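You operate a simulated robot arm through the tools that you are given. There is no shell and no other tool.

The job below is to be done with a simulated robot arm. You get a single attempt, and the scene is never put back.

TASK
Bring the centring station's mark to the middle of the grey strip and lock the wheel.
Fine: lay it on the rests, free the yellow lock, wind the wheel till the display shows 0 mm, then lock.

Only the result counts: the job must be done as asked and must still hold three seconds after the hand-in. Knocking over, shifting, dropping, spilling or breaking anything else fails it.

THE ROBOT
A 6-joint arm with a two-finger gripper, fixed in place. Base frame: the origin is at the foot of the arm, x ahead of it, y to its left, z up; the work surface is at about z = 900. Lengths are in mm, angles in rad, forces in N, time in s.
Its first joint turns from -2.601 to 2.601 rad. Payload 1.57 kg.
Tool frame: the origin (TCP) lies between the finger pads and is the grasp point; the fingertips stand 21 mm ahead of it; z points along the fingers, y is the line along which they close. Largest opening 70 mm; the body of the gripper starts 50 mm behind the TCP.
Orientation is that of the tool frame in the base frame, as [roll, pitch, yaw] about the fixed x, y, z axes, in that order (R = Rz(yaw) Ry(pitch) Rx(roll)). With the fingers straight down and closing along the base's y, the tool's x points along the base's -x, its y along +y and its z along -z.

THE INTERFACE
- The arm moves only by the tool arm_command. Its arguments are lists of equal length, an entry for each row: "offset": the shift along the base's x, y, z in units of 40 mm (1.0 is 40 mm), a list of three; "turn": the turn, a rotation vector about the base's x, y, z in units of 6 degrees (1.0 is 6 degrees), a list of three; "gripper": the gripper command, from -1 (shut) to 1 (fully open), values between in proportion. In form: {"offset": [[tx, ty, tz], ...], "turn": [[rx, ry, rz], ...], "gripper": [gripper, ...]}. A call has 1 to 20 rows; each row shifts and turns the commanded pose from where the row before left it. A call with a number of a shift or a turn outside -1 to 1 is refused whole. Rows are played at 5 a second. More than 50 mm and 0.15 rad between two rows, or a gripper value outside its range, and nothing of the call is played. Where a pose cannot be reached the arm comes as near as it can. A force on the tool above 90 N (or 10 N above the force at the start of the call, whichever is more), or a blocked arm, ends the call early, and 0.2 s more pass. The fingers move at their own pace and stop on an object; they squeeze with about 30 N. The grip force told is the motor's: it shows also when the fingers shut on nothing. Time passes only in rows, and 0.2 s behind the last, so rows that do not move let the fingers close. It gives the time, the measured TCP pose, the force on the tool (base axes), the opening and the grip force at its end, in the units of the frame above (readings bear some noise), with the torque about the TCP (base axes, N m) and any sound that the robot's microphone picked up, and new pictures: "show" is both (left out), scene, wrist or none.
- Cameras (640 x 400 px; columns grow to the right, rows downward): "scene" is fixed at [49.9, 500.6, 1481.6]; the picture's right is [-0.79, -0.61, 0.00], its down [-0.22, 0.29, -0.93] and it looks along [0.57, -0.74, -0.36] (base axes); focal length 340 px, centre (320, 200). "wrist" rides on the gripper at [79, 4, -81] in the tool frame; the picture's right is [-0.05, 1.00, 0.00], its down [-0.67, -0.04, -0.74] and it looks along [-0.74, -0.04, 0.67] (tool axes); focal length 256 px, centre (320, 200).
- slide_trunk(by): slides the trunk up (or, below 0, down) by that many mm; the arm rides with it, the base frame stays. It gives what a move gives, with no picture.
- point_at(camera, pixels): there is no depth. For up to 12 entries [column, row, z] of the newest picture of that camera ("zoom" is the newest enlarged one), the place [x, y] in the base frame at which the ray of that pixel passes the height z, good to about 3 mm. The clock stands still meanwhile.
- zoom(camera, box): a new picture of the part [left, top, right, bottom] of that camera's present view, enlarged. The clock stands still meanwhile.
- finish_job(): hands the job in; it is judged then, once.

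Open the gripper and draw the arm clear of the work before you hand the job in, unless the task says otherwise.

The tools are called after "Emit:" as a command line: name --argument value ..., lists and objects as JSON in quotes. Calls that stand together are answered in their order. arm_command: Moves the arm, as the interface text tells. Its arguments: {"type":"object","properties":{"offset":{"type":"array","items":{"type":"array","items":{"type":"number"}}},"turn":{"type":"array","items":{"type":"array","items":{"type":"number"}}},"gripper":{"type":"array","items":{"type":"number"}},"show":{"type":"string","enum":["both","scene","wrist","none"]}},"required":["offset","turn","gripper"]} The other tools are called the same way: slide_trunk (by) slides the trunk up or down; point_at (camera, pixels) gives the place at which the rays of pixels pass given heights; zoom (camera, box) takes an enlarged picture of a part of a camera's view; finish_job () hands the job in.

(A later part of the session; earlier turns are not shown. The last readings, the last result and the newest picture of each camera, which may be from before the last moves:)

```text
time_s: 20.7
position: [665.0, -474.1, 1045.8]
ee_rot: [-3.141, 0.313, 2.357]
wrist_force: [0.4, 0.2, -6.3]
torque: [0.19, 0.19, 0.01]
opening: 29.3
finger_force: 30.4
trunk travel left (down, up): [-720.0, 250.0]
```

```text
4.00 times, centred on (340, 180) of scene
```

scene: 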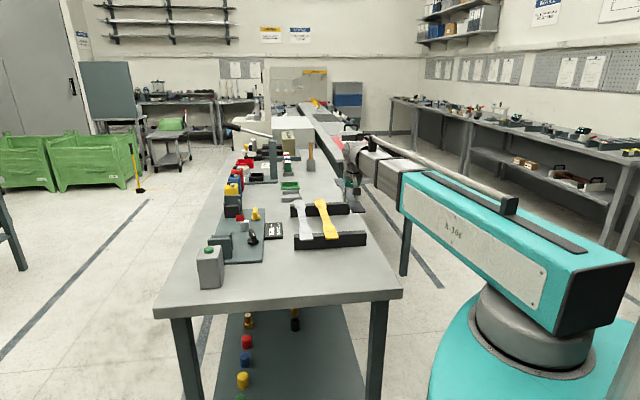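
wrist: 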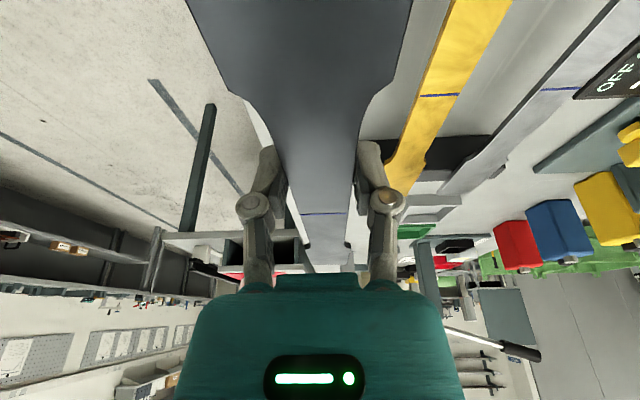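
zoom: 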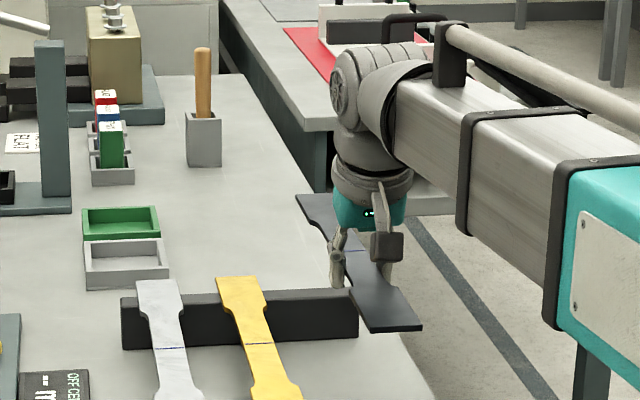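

The strip is held firmly above everything near it. I'll carry it to above the station: about +322, +304 mm at z ≈ 1046.

Emit:
arm_command --offset '[[0.2, 0.19, 0], [0.4, 0.38, 0], [0.52, 0.49, 0], [0.52, 0.49, 0], [0.52, 0.49, 0], [0.52, 0.49, 0], [0.52, 0.49, 0], [0.52, 0.49, 0], [0.52, 0.49, 0], [0.52, 0.49, 0], [0.52, 0.49, 0], [0.52, 0.49, 0], [0.52, 0.49, 0], [0.52, 0.49, 0], [0.52, 0.49, 0], [0.4, 0.38, 0], [0.3, 0.29, 0], [0, 0, 0], [0, 0, 0]]' --turn '[[0, 0, 0], [0, 0, 0], [0, 0, 0], [0, 0, 0], [0, 0, 0], [0, 0, 0], [0, 0, 0], [0, 0, 0], [0, 0, 0], [0, 0, 0], [0, 0, 0], [0, 0, 0], [0, 0, 0], [0, 0, 0], [0, 0, 0], [0, 0, 0], [0, 0, 0], [0, 0, 0], [0, 0, 0]]' --gripper '[-1, -1, -1, -1, -1, -1, -1, -1, -1, -1, -1, -1, -1, -1, -1, -1, -1, -1, -1]'

```text
time_s: 24.7
position: [988.0, -170.5, 1047.1]
ee_rot: [-3.141, 0.315, 2.356]
wrist_force: [0.8, -0.3, -6.6]
torque: [0.21, 0.2, -0.01]
opening: 29.3
finger_force: 30.8
trunk travel left (down, up): [-720.0, 250.0]
```

scene: 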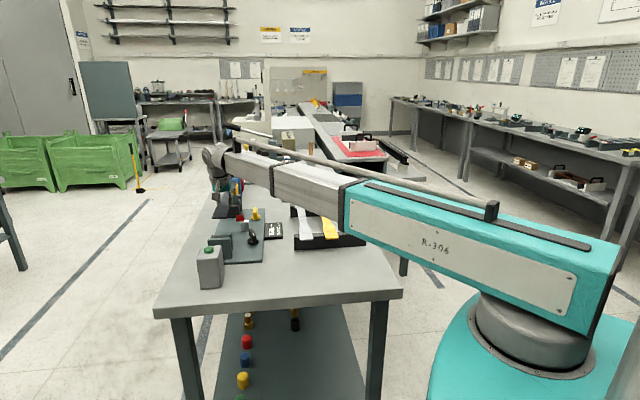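
wrist: 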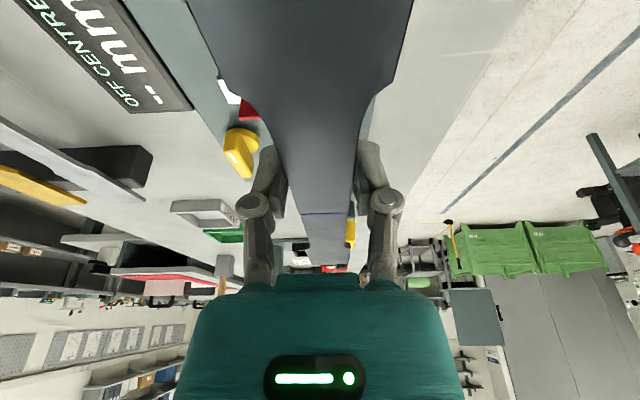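

The strip is over the station. I'll zoom both views to check alignment with the guides and walls.

Emit:
zoom --camera "scene" --box '[195, 150, 275, 250]'

Emit:
zoom --camera "wrist" --box '[180, 0, 440, 280]'

```text
4.00 times, centred on (235, 200) of scene
```

zoom: 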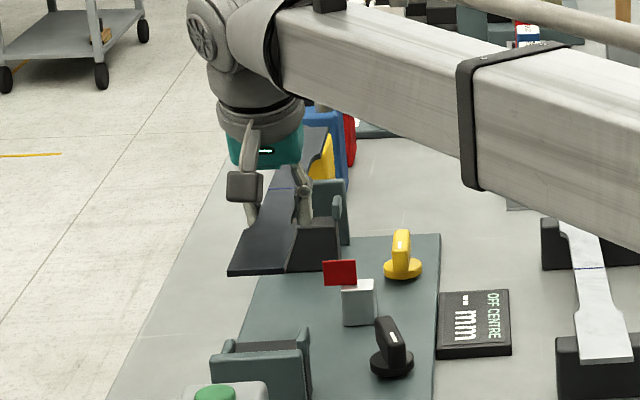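

```text
1.43 times, centred on (310, 140) of wrist
```

zoom: 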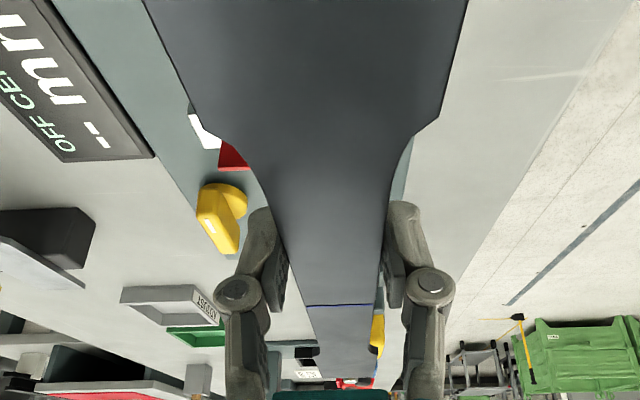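

I'll zoom further on the strip's near end and the near rest for comparing their sideways positions with the scene camera.

Emit:
zoom --camera "scene" --box '[215, 195, 255, 245]'

```text
8.00 times, centred on (235, 220) of scene
```

zoom: 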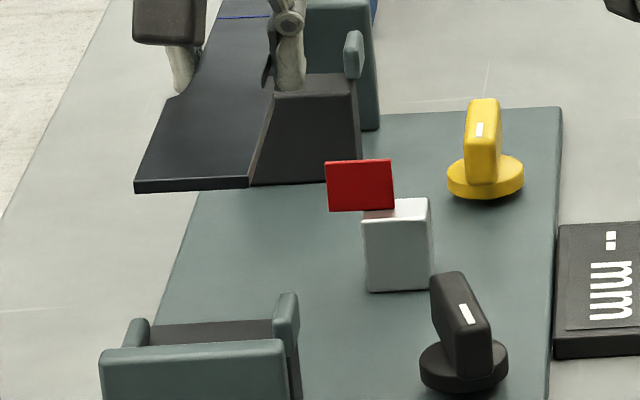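

I'll zoom on the near rest's guides and query both them and the strip's end corners.

Emit:
point_at --camera "zoom" --pixels '[[134, 181, 1050], [248, 177, 1050], [134, 191, 1045], [248, 188, 1045], [216, 18, 1050], [272, 15, 1050]]'

Emit:
zoom --camera "scene" --box '[212, 226, 244, 246]'

```text
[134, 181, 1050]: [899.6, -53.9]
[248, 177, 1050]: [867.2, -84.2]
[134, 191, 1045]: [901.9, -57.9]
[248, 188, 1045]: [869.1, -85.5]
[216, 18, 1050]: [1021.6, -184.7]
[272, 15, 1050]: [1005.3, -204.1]
```

```text
16.00 times, centred on (228, 236) of scene
```

zoom: 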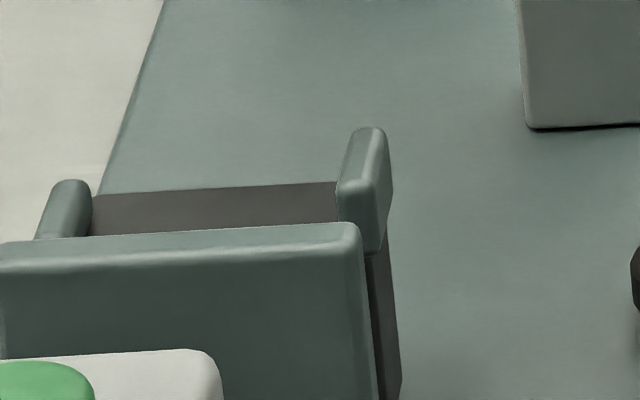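

I'll query the near rest's guide edges at z ≈ 960 in this zoom, in the same scene frame.

Emit:
point_at --camera "zoom" --pixels '[[93, 194, 955], [337, 183, 955], [93, 194, 960], [337, 183, 960], [92, 234, 960], [340, 222, 960], [380, 130, 975], [70, 180, 975]]'

```text
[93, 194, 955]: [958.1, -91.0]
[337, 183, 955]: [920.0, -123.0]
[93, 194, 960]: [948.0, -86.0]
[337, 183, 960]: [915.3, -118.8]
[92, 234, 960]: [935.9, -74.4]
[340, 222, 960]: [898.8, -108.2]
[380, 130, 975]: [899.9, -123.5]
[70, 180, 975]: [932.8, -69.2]
```

The estimates of the guide centreline range over a few mm (v ≈ 126–133), so I'll shift 3 mm toward it and lower to just above the guides, where the scene view can compare strip and guides directly.

Emit:
arm_command --offset '[[0.053, 0.053, 0], [0, 0, 0]]' --turn '[[0, 0, 0], [0, 0, 0]]' --gripper '[-1, -1]' --show "none"

Emit:
slide_trunk --by -52

Emit:
zoom --camera "scene" --box '[205, 195, 253, 245]'

Emit:
zoom --camera "wrist" --box '[180, 0, 440, 280]'

```text
time_s: 25.3
position: [989.5, -168.3, 1046.7]
ee_rot: [-3.141, 0.314, 2.356]
wrist_force: [-0.1, 0.5, -6.8]
torque: [0.19, 0.13, 0.03]
opening: 29.2
finger_force: 30.0
trunk travel left (down, up): [-720.0, 250.0]
```

```text
time_s: 26.3
position: [989.0, -168.7, 994.6]
ee_rot: [-3.14, 0.314, 2.357]
wrist_force: [-0.1, -0.3, -6.8]
torque: [0.17, 0.21, 0.0]
opening: 29.3
finger_force: 30.0
trunk travel left (down, up): [-668.0, 302.0]
```

```text
8.00 times, centred on (229, 220) of scene
```

zoom: 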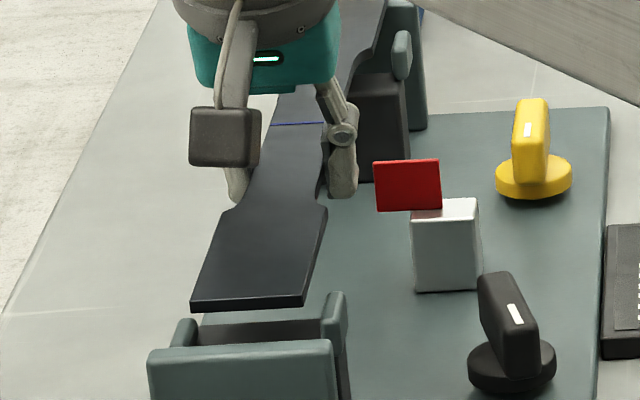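

```text
1.43 times, centred on (310, 140) of wrist
```

zoom: 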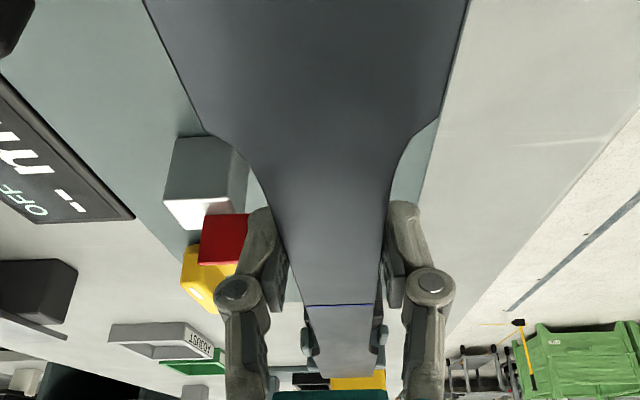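

In the wrist view the far guides flank the strip's far end; in the scene view the near end seems 3–4 mm off toward the right guide. I'll lower 12 mm more and compare again at nearly the same height.

Emit:
slide_trunk --by -12

Emit:
zoom --camera "scene" --box '[206, 220, 246, 245]'

Emit:
zoom --camera "wrist" --box '[270, 190, 370, 280]'

```text
time_s: 26.9
position: [988.5, -169.0, 982.9]
ee_rot: [-3.141, 0.314, 2.357]
wrist_force: [-0.1, -0.6, -3.9]
torque: [-0.11, -0.14, -0.03]
opening: 29.3
finger_force: 30.0
trunk travel left (down, up): [-656.0, 314.0]
```

```text
16.00 times, centred on (226, 232) of scene
```

zoom: 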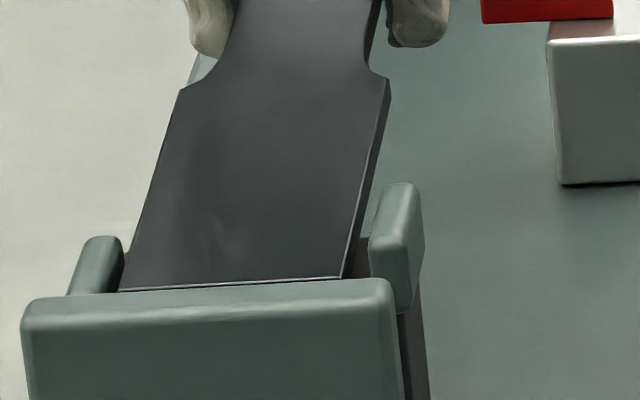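

```text
4.44 times, centred on (320, 235) of wrist
```

zoom: 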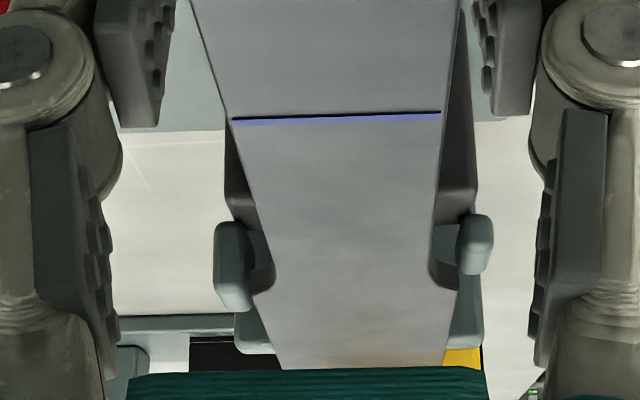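

The force dropped to -3.9 N with a reversed torque, so the far half of the strip is touching something. I'll take another reading and look closer before moving on.

Emit:
arm_command --offset '[[0, 0, 0], [0, 0, 0]]' --turn '[[0, 0, 0], [0, 0, 0]]' --gripper '[-1, -1]'

Emit:
zoom --camera "scene" --box '[206, 190, 256, 240]'

Emit:
zoom --camera "wrist" --box '[285, 215, 365, 275]'

```text
time_s: 27.5
position: [989.3, -168.8, 982.4]
ee_rot: [-3.141, 0.314, 2.355]
wrist_force: [-0.7, -0.3, -4.8]
torque: [0.06, 0.05, -0.04]
opening: 29.4
finger_force: 30.4
trunk travel left (down, up): [-656.0, 314.0]
```

scene: 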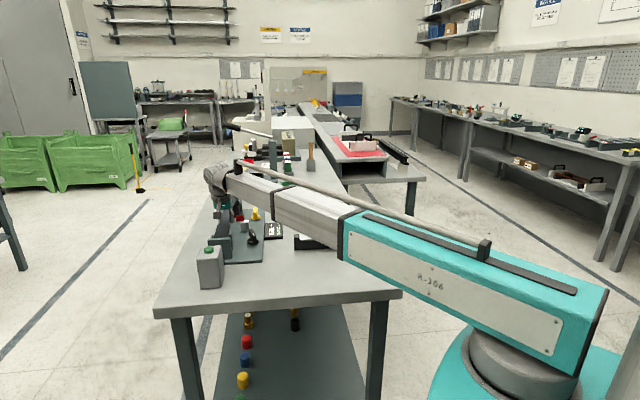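
wrist: 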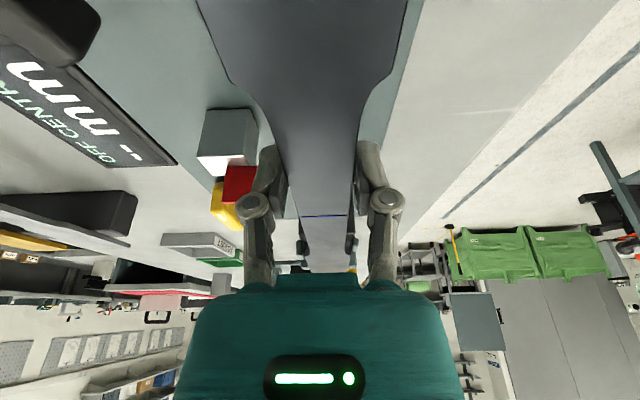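

```text
8.00 times, centred on (231, 215) of scene
```

zoom: 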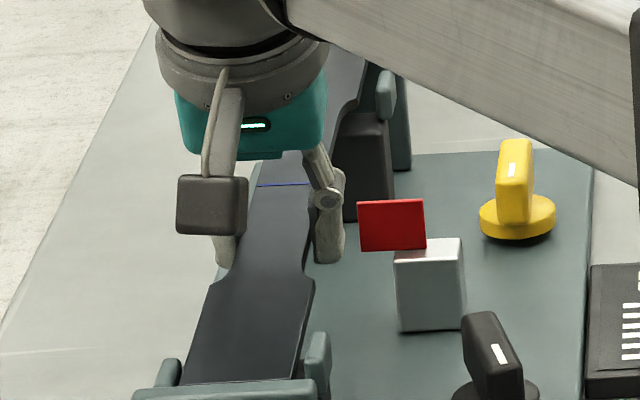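

```text
6.67 times, centred on (325, 245) of wrist
```

zoom: 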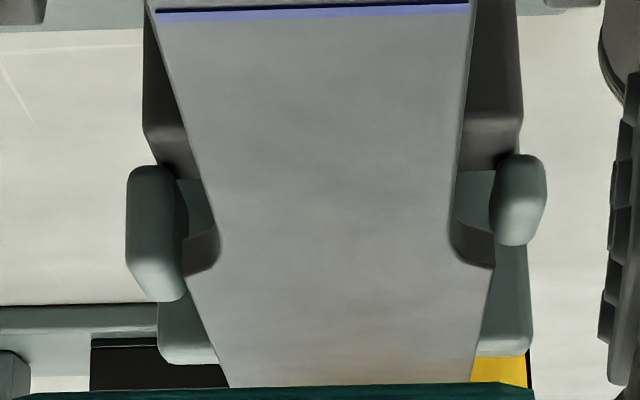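

The strip sits between both guide pairs sideways (about 1–2 mm toward +v), but something under the far end bears on it. I'll zoom the scene camera into the far rest region to see what touches.

Emit:
zoom --camera "scene" --box '[228, 192, 248, 214]'

Emit:
zoom --camera "scene" --box '[208, 225, 240, 245]'

```text
16.00 times, centred on (238, 203) of scene
```

zoom: 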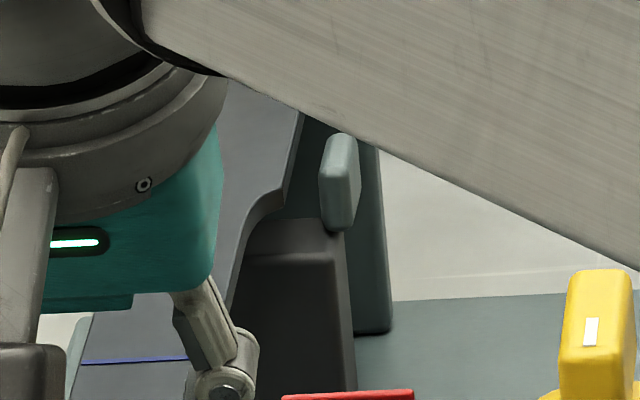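

```text
16.00 times, centred on (224, 235) of scene
```

zoom: 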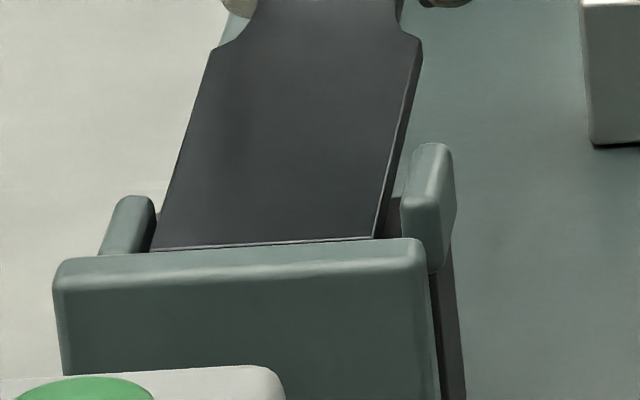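

The far end is clear of the right guide. I'll query the near end edge and shoulder positions to determine where the strip sits lengthwise.

Emit:
point_at --camera "zoom" --pixels '[[150, 248, 979], [372, 238, 979], [150, 248, 985], [372, 238, 985], [413, 241, 980], [413, 241, 986], [408, 262, 980], [408, 262, 986]]'

Emit:
point_at --camera "scene" --pixels '[[235.8, 202.4, 985], [235.8, 202.4, 990]]'

Emit:
point_at --camera "wrist" --pixels '[[323.5, 216.5, 985], [303, 250, 982], [347, 248, 982], [308, 268, 986], [350, 267, 986], [305, 225, 986], [347, 222, 986]]'

```text
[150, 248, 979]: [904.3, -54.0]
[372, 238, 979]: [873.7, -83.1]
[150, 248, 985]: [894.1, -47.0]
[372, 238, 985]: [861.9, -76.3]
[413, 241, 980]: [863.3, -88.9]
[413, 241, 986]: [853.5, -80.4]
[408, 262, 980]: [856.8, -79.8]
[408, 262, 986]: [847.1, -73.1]
```

```text
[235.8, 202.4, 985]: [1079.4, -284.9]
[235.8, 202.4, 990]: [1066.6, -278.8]
```

```text
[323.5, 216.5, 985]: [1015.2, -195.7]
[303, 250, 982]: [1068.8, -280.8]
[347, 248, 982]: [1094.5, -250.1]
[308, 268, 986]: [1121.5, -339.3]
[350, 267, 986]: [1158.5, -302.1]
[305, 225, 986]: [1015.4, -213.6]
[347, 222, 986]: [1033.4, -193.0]
```

The walls are about 10 mm clear at each end, so the contact is likely at the far rest's guides. I'll zoom the wrist camera in on each far guide.

Emit:
zoom --camera "wrist" --box '[290, 232, 330, 274]'

Emit:
zoom --camera "wrist" --box '[325, 230, 365, 274]'

```text
9.52 times, centred on (310, 253) of wrist
```

zoom: 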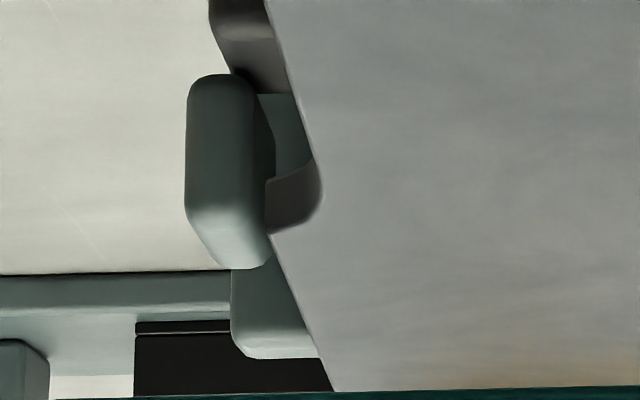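

```text
9.09 times, centred on (345, 252) of wrist
```

zoom: 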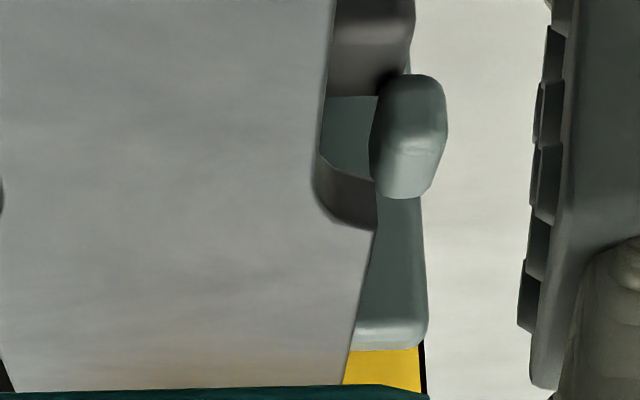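

The readings suggest the far end bears on something about 982–985 high (the far wall's top edge is the only thing that tall). I'll raise 10 mm to free it and check the force and the mark.

Emit:
slide_trunk --by 10

Emit:
arm_command --offset '[[0, 0, 0], [0, 0, 0]]' --turn '[[0, 0, 0], [0, 0, 0]]' --gripper '[-1, -1]'

Emit:
zoom --camera "wrist" --box '[285, 205, 365, 275]'

Emit:
zoom --camera "scene" --box '[200, 205, 248, 245]'

```text
time_s: 28.1
position: [990.1, -169.2, 993.2]
ee_rot: [-3.141, 0.314, 2.356]
wrist_force: [-0.2, 1.0, -6.0]
torque: [0.17, 0.23, 0.0]
opening: 29.3
finger_force: 29.8
trunk travel left (down, up): [-666.0, 304.0]
```

```text
time_s: 28.6
position: [989.6, -167.9, 992.6]
ee_rot: [3.14, 0.313, 2.357]
wrist_force: [-0.4, -1.0, -5.6]
torque: [0.16, 0.16, 0.0]
opening: 29.3
finger_force: 30.5
trunk travel left (down, up): [-666.0, 304.0]
```

scene: 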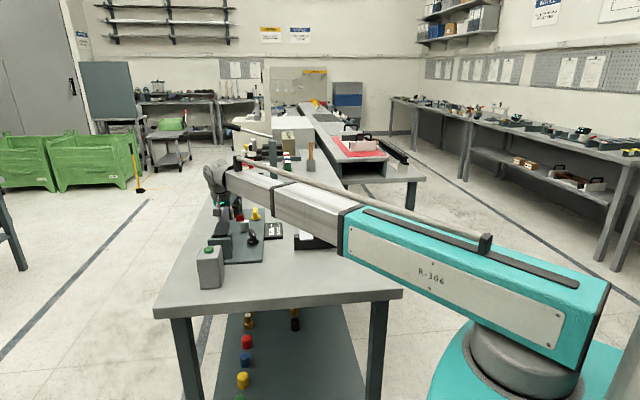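
wrist: 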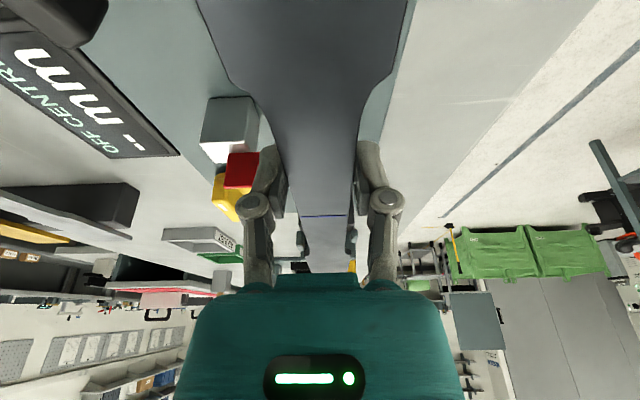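

```text
5.71 times, centred on (325, 240) of wrist
```

zoom: 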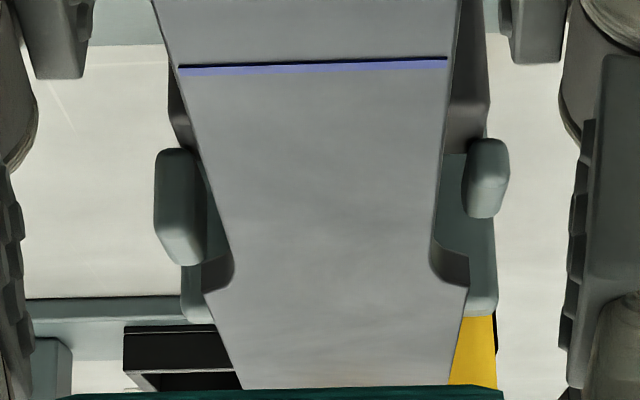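

```text
10.00 times, centred on (224, 225) of scene
```

zoom: 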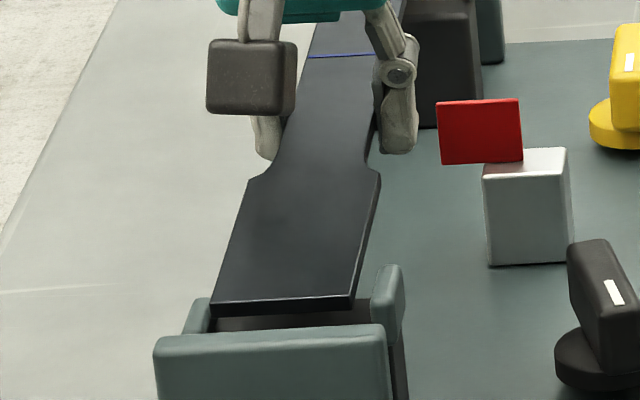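

The load returned to about -6 N, but the mark moved from row 213 to 217, so the strip rotated slightly in the grip (far end up). I'll zoom on the same box as before to measure that rotation.

Emit:
zoom --camera "wrist" --box '[180, 0, 440, 280]'

Emit:
zoom --camera "scene" --box '[208, 218, 240, 242]'

```text
1.43 times, centred on (310, 140) of wrist
```

zoom: 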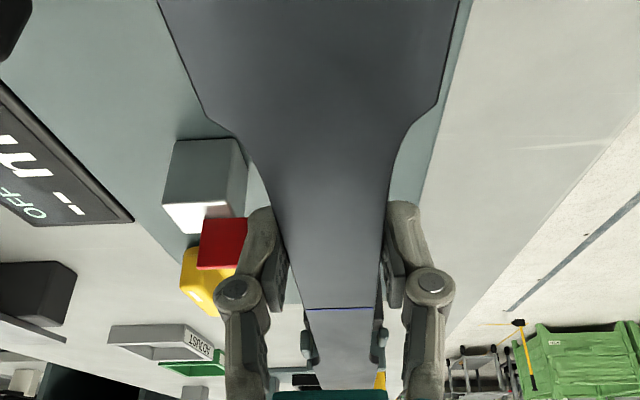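

```text
16.00 times, centred on (224, 230) of scene
```

zoom: 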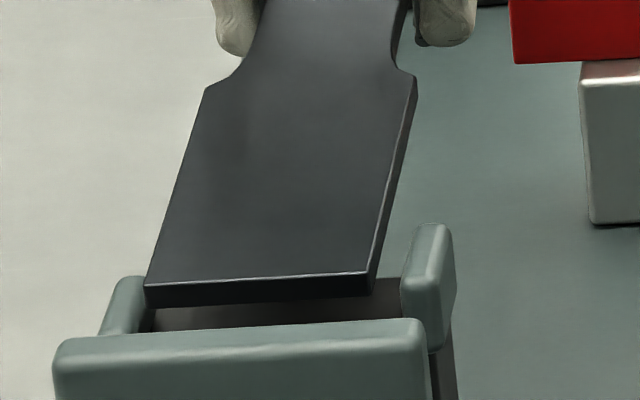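

The strip has pitched about 3° far-end-up. I'll level it by reducing the tool tilt 3° and shift 1 mm to −v and 3 mm toward the near side, then step down while reading the force.

Emit:
arm_command --offset '[[-0.035, 0.018, 0], [-0.035, 0.018, 0], [0, 0, 0]]' --turn '[[0.177, 0.177, 0], [0.177, 0.177, 0], [0, 0, 0]]' --gripper '[-1, -1, -1]'

Emit:
zoom --camera "scene" --box '[208, 218, 240, 242]'

Emit:
zoom --camera "wrist" --box '[285, 205, 365, 275]'

```text
time_s: 29.4
position: [987.1, -165.8, 991.2]
ee_rot: [3.14, 0.262, 2.355]
wrist_force: [0.3, -0.5, -1.0]
torque: [-0.64, -0.6, 0.07]
opening: 29.1
finger_force: 30.0
trunk travel left (down, up): [-666.0, 304.0]
```

scene: 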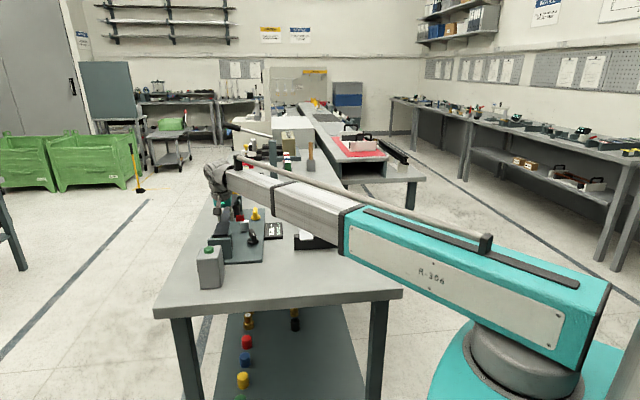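
wrist: 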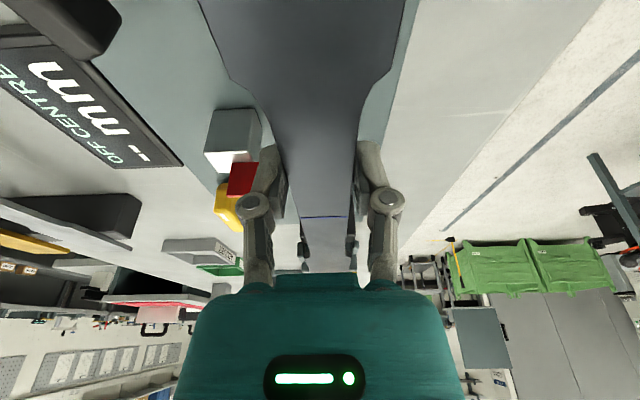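

```text
16.00 times, centred on (224, 230) of scene
```

zoom: 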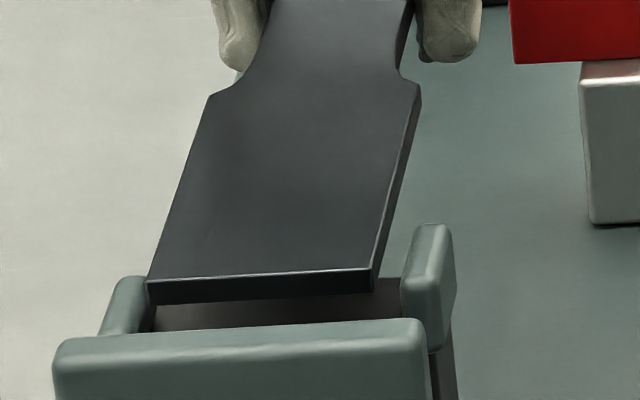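

```text
5.71 times, centred on (325, 240) of wrist
```

zoom: 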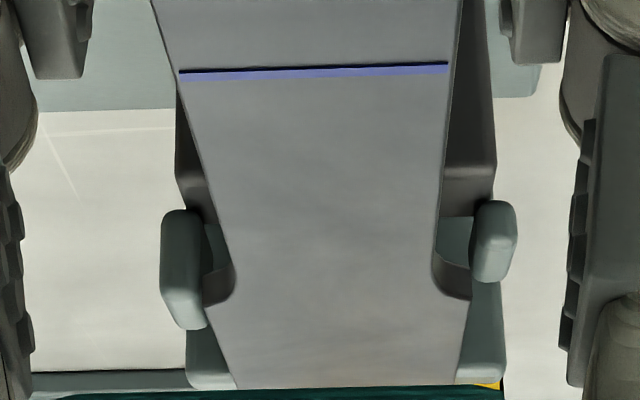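

The large signal now (ΔF 5.5 N, Δτ 1.14 Nm) puts the contact about 207 mm out, so the strip's far end is on the far wall's top: the station centre lies about 10 mm nearer than I estimated. I'll raise 15 mm and shift the strip 11 mm toward the near side.

Emit:
slide_trunk --by 15

Emit:
arm_command --offset '[[-0.1, 0.1, 0], [-0.1, 0.1, 0], [0, 0, 0]]' --turn '[[0, 0, -0.035], [0, 0, -0.035], [0, 0, 0]]' --gripper '[-1, -1, -1]'

Emit:
zoom --camera "scene" --box '[206, 212, 246, 242]'

Emit:
zoom --camera "wrist" --box '[285, 205, 365, 275]'

```text
time_s: 30.1
position: [987.1, -166.8, 1006.0]
ee_rot: [3.141, 0.262, 2.356]
wrist_force: [0.2, 0.7, -6.9]
torque: [0.21, 0.18, 0.01]
opening: 28.9
finger_force: 29.8
trunk travel left (down, up): [-681.0, 289.0]
```

```text
time_s: 30.9
position: [978.5, -159.3, 1004.7]
ee_rot: [-3.14, 0.26, 2.349]
wrist_force: [-0.3, 0.3, -6.6]
torque: [0.2, 0.2, -0.05]
opening: 29.5
finger_force: 30.1
trunk travel left (down, up): [-681.0, 289.0]
```

scene: 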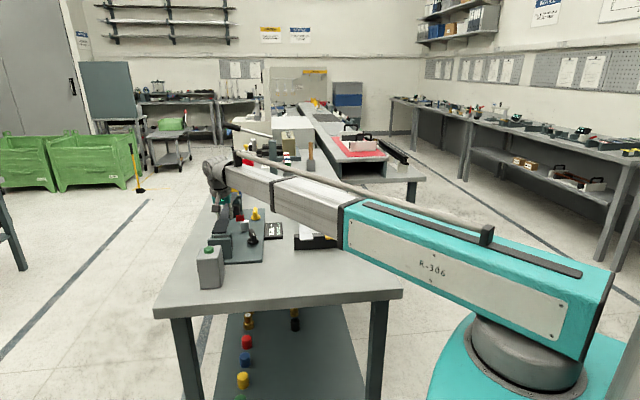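
wrist: 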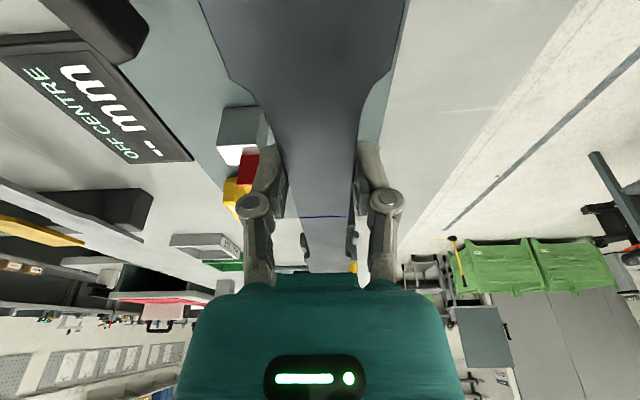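

```text
13.33 times, centred on (226, 227) of scene
```

zoom: 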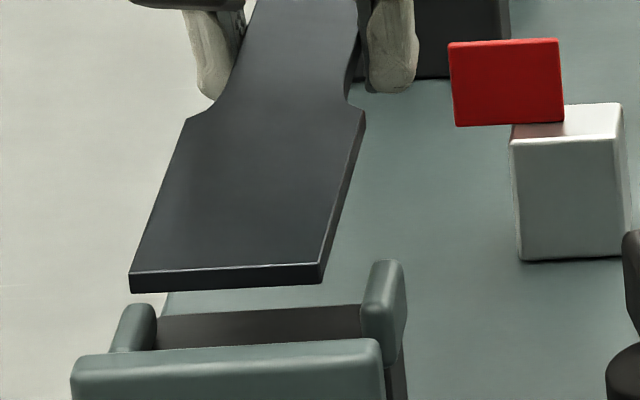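

```text
5.71 times, centred on (325, 240) of wrist
```

zoom: 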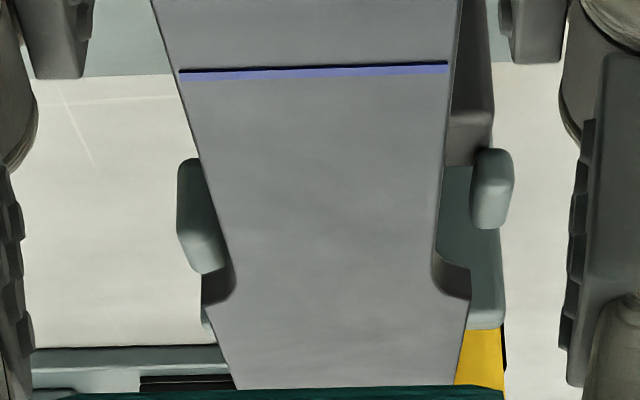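

Load is back to normal and the strip is centred between the far guides in the wrist view. I'll step down again, 12 mm first, watching force and torque.

Emit:
slide_trunk --by -12

Emit:
slide_trunk --by -4

```text
time_s: 31.5
position: [978.7, -158.7, 994.1]
ee_rot: [3.141, 0.261, 2.351]
wrist_force: [-0.2, 0.0, -6.3]
torque: [0.18, 0.2, 0.0]
opening: 29.4
finger_force: 29.8
trunk travel left (down, up): [-669.0, 301.0]
```

```text
time_s: 32.0
position: [978.7, -158.6, 990.6]
ee_rot: [-3.14, 0.263, 2.348]
wrist_force: [-0.1, -0.1, -5.8]
torque: [0.15, 0.19, 0.0]
opening: 29.2
finger_force: 30.2
trunk travel left (down, up): [-665.0, 305.0]
```

No contact at z = 990.6 this time. I'll go down another 4 mm twice and check.

Emit:
slide_trunk --by -4

Emit:
slide_trunk --by -4

Emit:
zoom --camera "scene" --box '[206, 218, 246, 244]'

Emit:
zoom --camera "wrist" --box '[285, 205, 365, 275]'

```text
time_s: 32.5
position: [978.7, -159.2, 986.0]
ee_rot: [-3.141, 0.262, 2.349]
wrist_force: [0.6, 0.8, -6.1]
torque: [0.18, 0.19, -0.02]
opening: 29.0
finger_force: 30.3
trunk travel left (down, up): [-661.0, 309.0]
```

```text
time_s: 33.1
position: [978.6, -158.7, 980.8]
ee_rot: [-3.141, 0.26, 2.348]
wrist_force: [0.5, 0.1, -6.7]
torque: [0.23, 0.17, -0.01]
opening: 29.3
finger_force: 30.2
trunk travel left (down, up): [-657.0, 313.0]
```

```text
15.38 times, centred on (226, 231) of scene
```

zoom: 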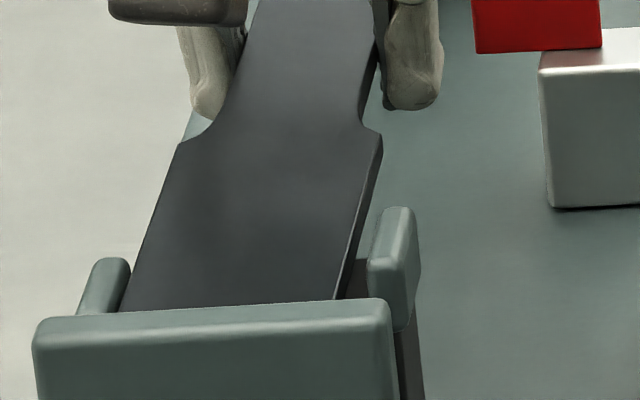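

```text
5.71 times, centred on (325, 240) of wrist
```

zoom: 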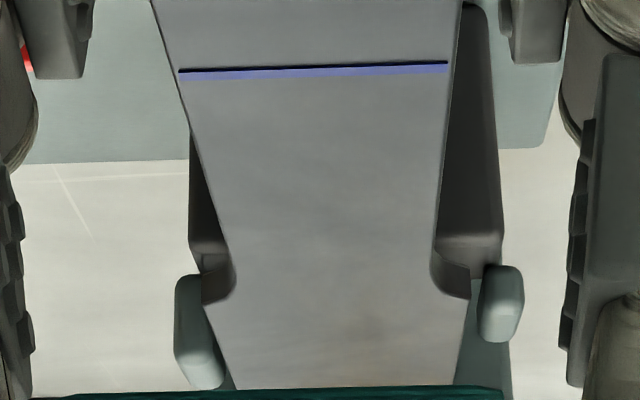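

The near end has dropped inside the near wall with no contact at z = 980.8. I'll nudge 1.5 mm toward +v to centre between the guides and keep stepping down.

Emit:
arm_command --offset '[[0.027, 0.027, 0], [0, 0, 0]]' --turn '[[0, 0, -0.03], [0, 0, 0]]' --gripper '[-1, -1]' --show "none"

Emit:
slide_trunk --by -4

```text
time_s: 33.7
position: [980.2, -157.9, 980.2]
ee_rot: [3.14, 0.261, 2.347]
wrist_force: [0.1, 0.8, -6.1]
torque: [0.22, 0.19, 0.03]
opening: 29.2
finger_force: 29.5
trunk travel left (down, up): [-657.0, 313.0]
```

```text
time_s: 34.2
position: [979.6, -158.0, 977.5]
ee_rot: [-3.141, 0.262, 2.346]
wrist_force: [-0.2, 0.1, -5.7]
torque: [0.18, 0.15, 0.0]
opening: 29.2
finger_force: 30.3
trunk travel left (down, up): [-653.0, 317.0]
```

Still free at z = 977.5. I'll continue with a 4 mm step and look at the guides from both cameras.

Emit:
slide_trunk --by -4

Emit:
zoom --camera "scene" --box '[206, 220, 246, 246]'

Emit:
zoom --camera "wrist" --box '[285, 205, 365, 275]'

```text
time_s: 34.7
position: [979.6, -156.9, 972.3]
ee_rot: [-3.142, 0.261, 2.346]
wrist_force: [0.7, -0.1, -5.5]
torque: [0.2, 0.17, -0.02]
opening: 29.2
finger_force: 30.1
trunk travel left (down, up): [-649.0, 321.0]
```

```text
15.38 times, centred on (226, 233) of scene
```

zoom: 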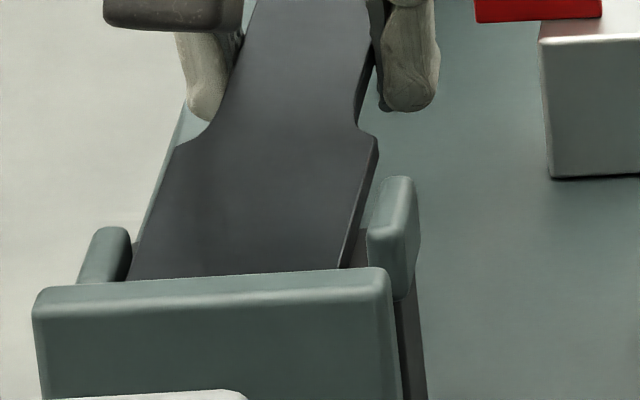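

```text
5.71 times, centred on (325, 240) of wrist
```

zoom: 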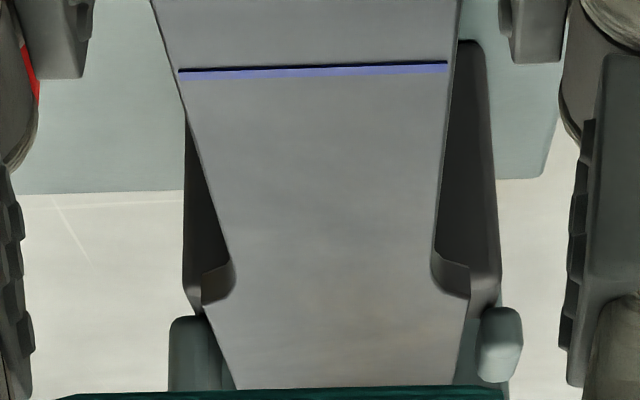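

The strip is entering the guides cleanly. I'll keep stepping down until the rests take the load.

Emit:
slide_trunk --by -4

Emit:
slide_trunk --by -3

```text
time_s: 35.3
position: [979.4, -157.7, 969.9]
ee_rot: [3.141, 0.262, 2.345]
wrist_force: [4.8, -1.1, 7.6]
torque: [0.06, -0.05, -0.05]
opening: 29.3
finger_force: 30.3
trunk travel left (down, up): [-645.0, 325.0]
```

```text
time_s: 35.8
position: [978.5, -157.1, 969.0]
ee_rot: [3.141, 0.266, 2.347]
wrist_force: [10.8, -1.0, 23.9]
torque: [-0.12, -0.29, 0.03]
opening: 29.3
finger_force: 29.6
trunk travel left (down, up): [-642.0, 328.0]
```

Contact: force rose to +24 N at z ≈ 969 with little torque. I'll look closely to see whether the strip is seated on both rests and not on a guide.

Emit:
zoom --camera "scene" --box '[206, 220, 246, 246]'

Emit:
zoom --camera "wrist" --box '[285, 205, 365, 275]'

Emit:
zoom --camera "scene" --box '[222, 188, 262, 220]'

```text
15.38 times, centred on (226, 233) of scene
```

zoom: 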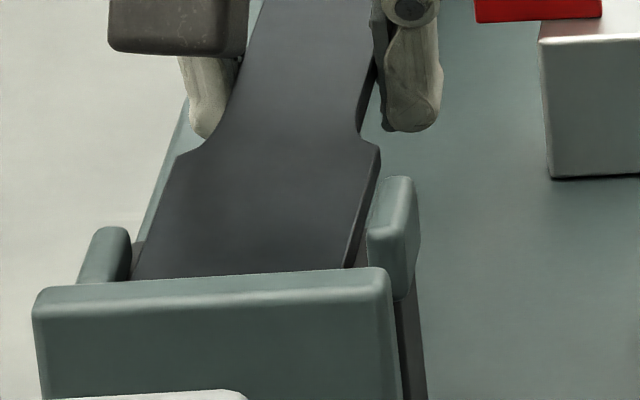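

```text
5.71 times, centred on (325, 240) of wrist
```

zoom: 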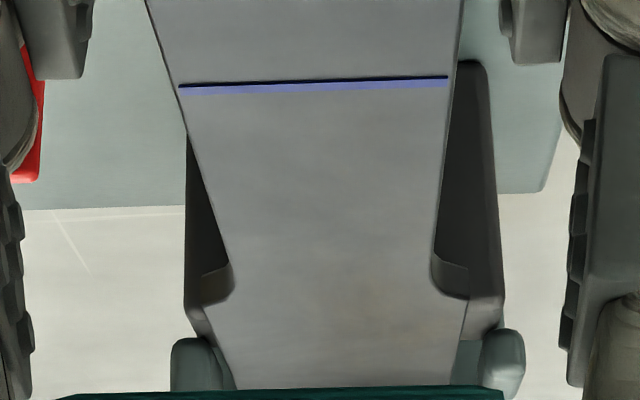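

```text
12.50 times, centred on (242, 204) of scene
```

zoom: 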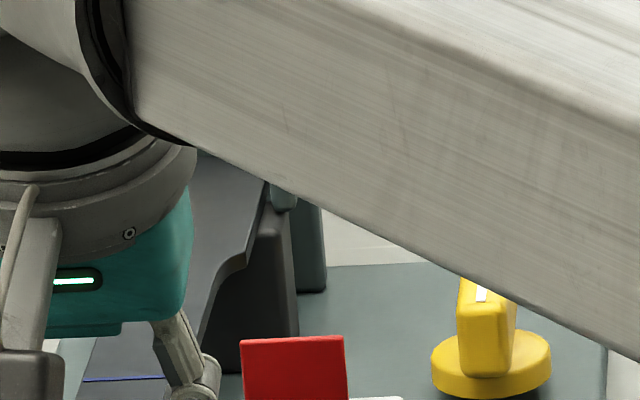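

The strip lies between the guides at both ends with the load taken. I'll ease the trunk up 2 mm to relax the force before releasing.

Emit:
slide_trunk --by 2

```text
time_s: 36.3
position: [978.4, -157.4, 967.9]
ee_rot: [-3.138, 0.26, 2.346]
wrist_force: [0.9, 0.5, 1.1]
torque: [-0.4, -0.35, 0.16]
opening: 29.3
finger_force: 30.1
trunk travel left (down, up): [-644.0, 326.0]
```

Force is near zero and both rests now share the weight. I'll open the fingers gently to about 50 mm.

Emit:
arm_command --offset '[[0, 0, 0], [0, 0, 0], [0, 0, 0], [0, 0, 0], [0, 0, 0]]' --turn '[[0, 0, 0], [0, 0, 0], [0, 0, 0], [0, 0, 0], [0, 0, 0]]' --gripper '[-0.05, 0.05, 0.15, 0.35, 0.43]'

Emit:
zoom --camera "wrist" --box '[180, 0, 460, 280]'

Emit:
zoom --camera "scene" --box '[200, 190, 290, 250]'

```text
time_s: 37.5
position: [978.9, -157.2, 968.7]
ee_rot: [3.141, 0.261, 2.346]
wrist_force: [0.5, 0.0, 0.4]
torque: [0.01, -0.02, 0.0]
opening: 50.0
finger_force: 0.2
trunk travel left (down, up): [-644.0, 326.0]
```

scene: 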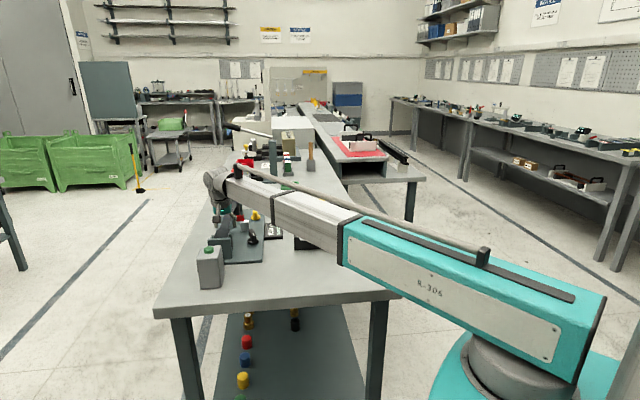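
wrist: 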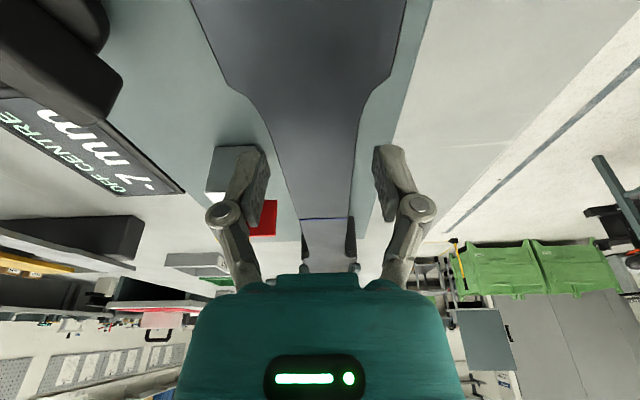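

```text
1.43 times, centred on (320, 140) of wrist
```

zoom: 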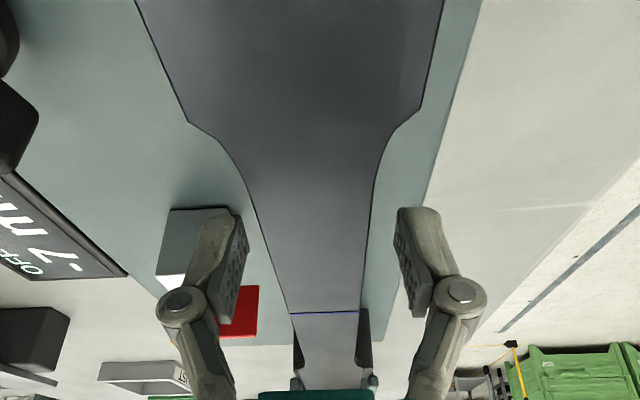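

```text
6.67 times, centred on (245, 220) of scene
```

zoom: 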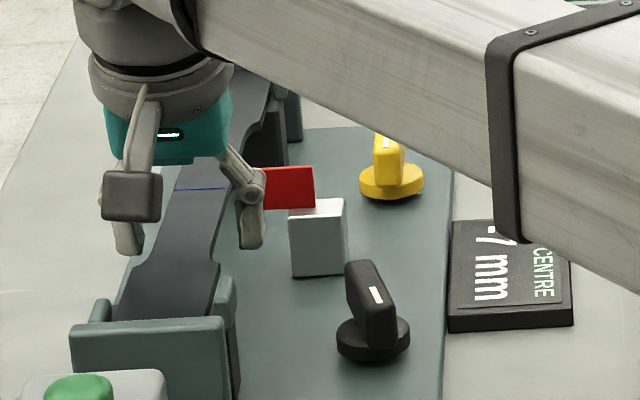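

The display now shows a reading (about -7 mm), so the strip is registered on the rests. I'll raise the trunk 80 mm straight up off the strip.

Emit:
slide_trunk --by 20

Emit:
slide_trunk --by 70

Emit:
arm_command --offset '[[0, 0, 0]]' --turn '[[0, 0, 0]]' --gripper '[0.43]'

Emit:
zoom --camera "scene" --box '[200, 190, 296, 250]'

```text
time_s: 38.2
position: [978.8, -157.6, 989.3]
ee_rot: [3.14, 0.261, 2.346]
wrist_force: [0.2, 0.4, 0.3]
torque: [0.01, 0.03, -0.03]
opening: 50.1
finger_force: 0.0
trunk travel left (down, up): [-664.0, 306.0]
```

```text
time_s: 39.2
position: [979.5, -156.4, 1059.5]
ee_rot: [3.142, 0.26, 2.346]
wrist_force: [-0.4, 0.2, -0.1]
torque: [-0.02, 0.0, 0.02]
opening: 49.8
finger_force: 0.1
trunk travel left (down, up): [-734.0, 236.0]
```

```text
time_s: 39.6
position: [979.1, -157.4, 1059.2]
ee_rot: [-3.141, 0.261, 2.346]
wrist_force: [-0.2, -0.4, -0.8]
torque: [0.0, 0.0, 0.04]
opening: 49.8
finger_force: 0.1
trunk travel left (down, up): [-734.0, 236.0]
```

scene: 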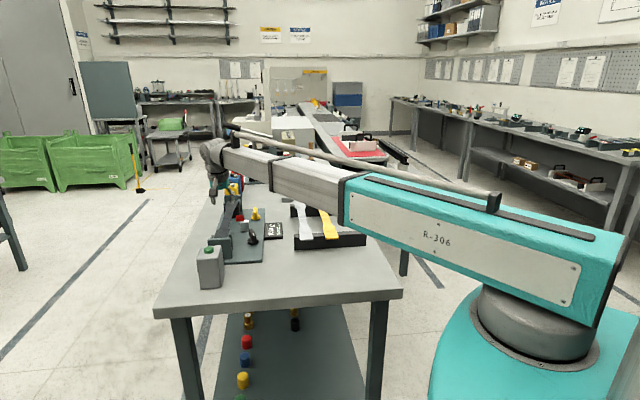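
wrist: 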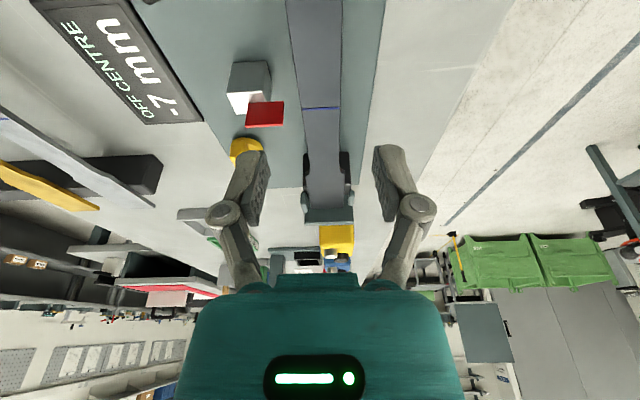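

```text
6.67 times, centred on (248, 220) of scene
```

zoom: 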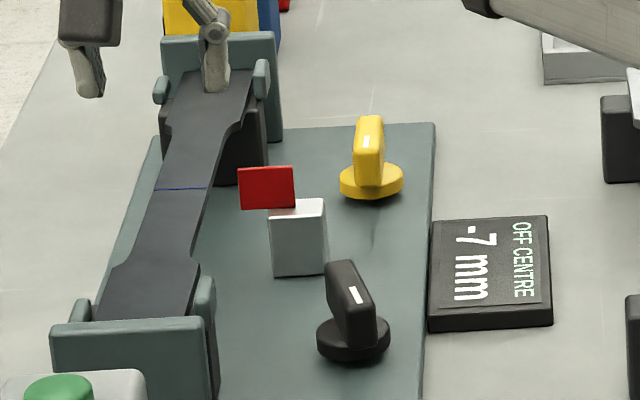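

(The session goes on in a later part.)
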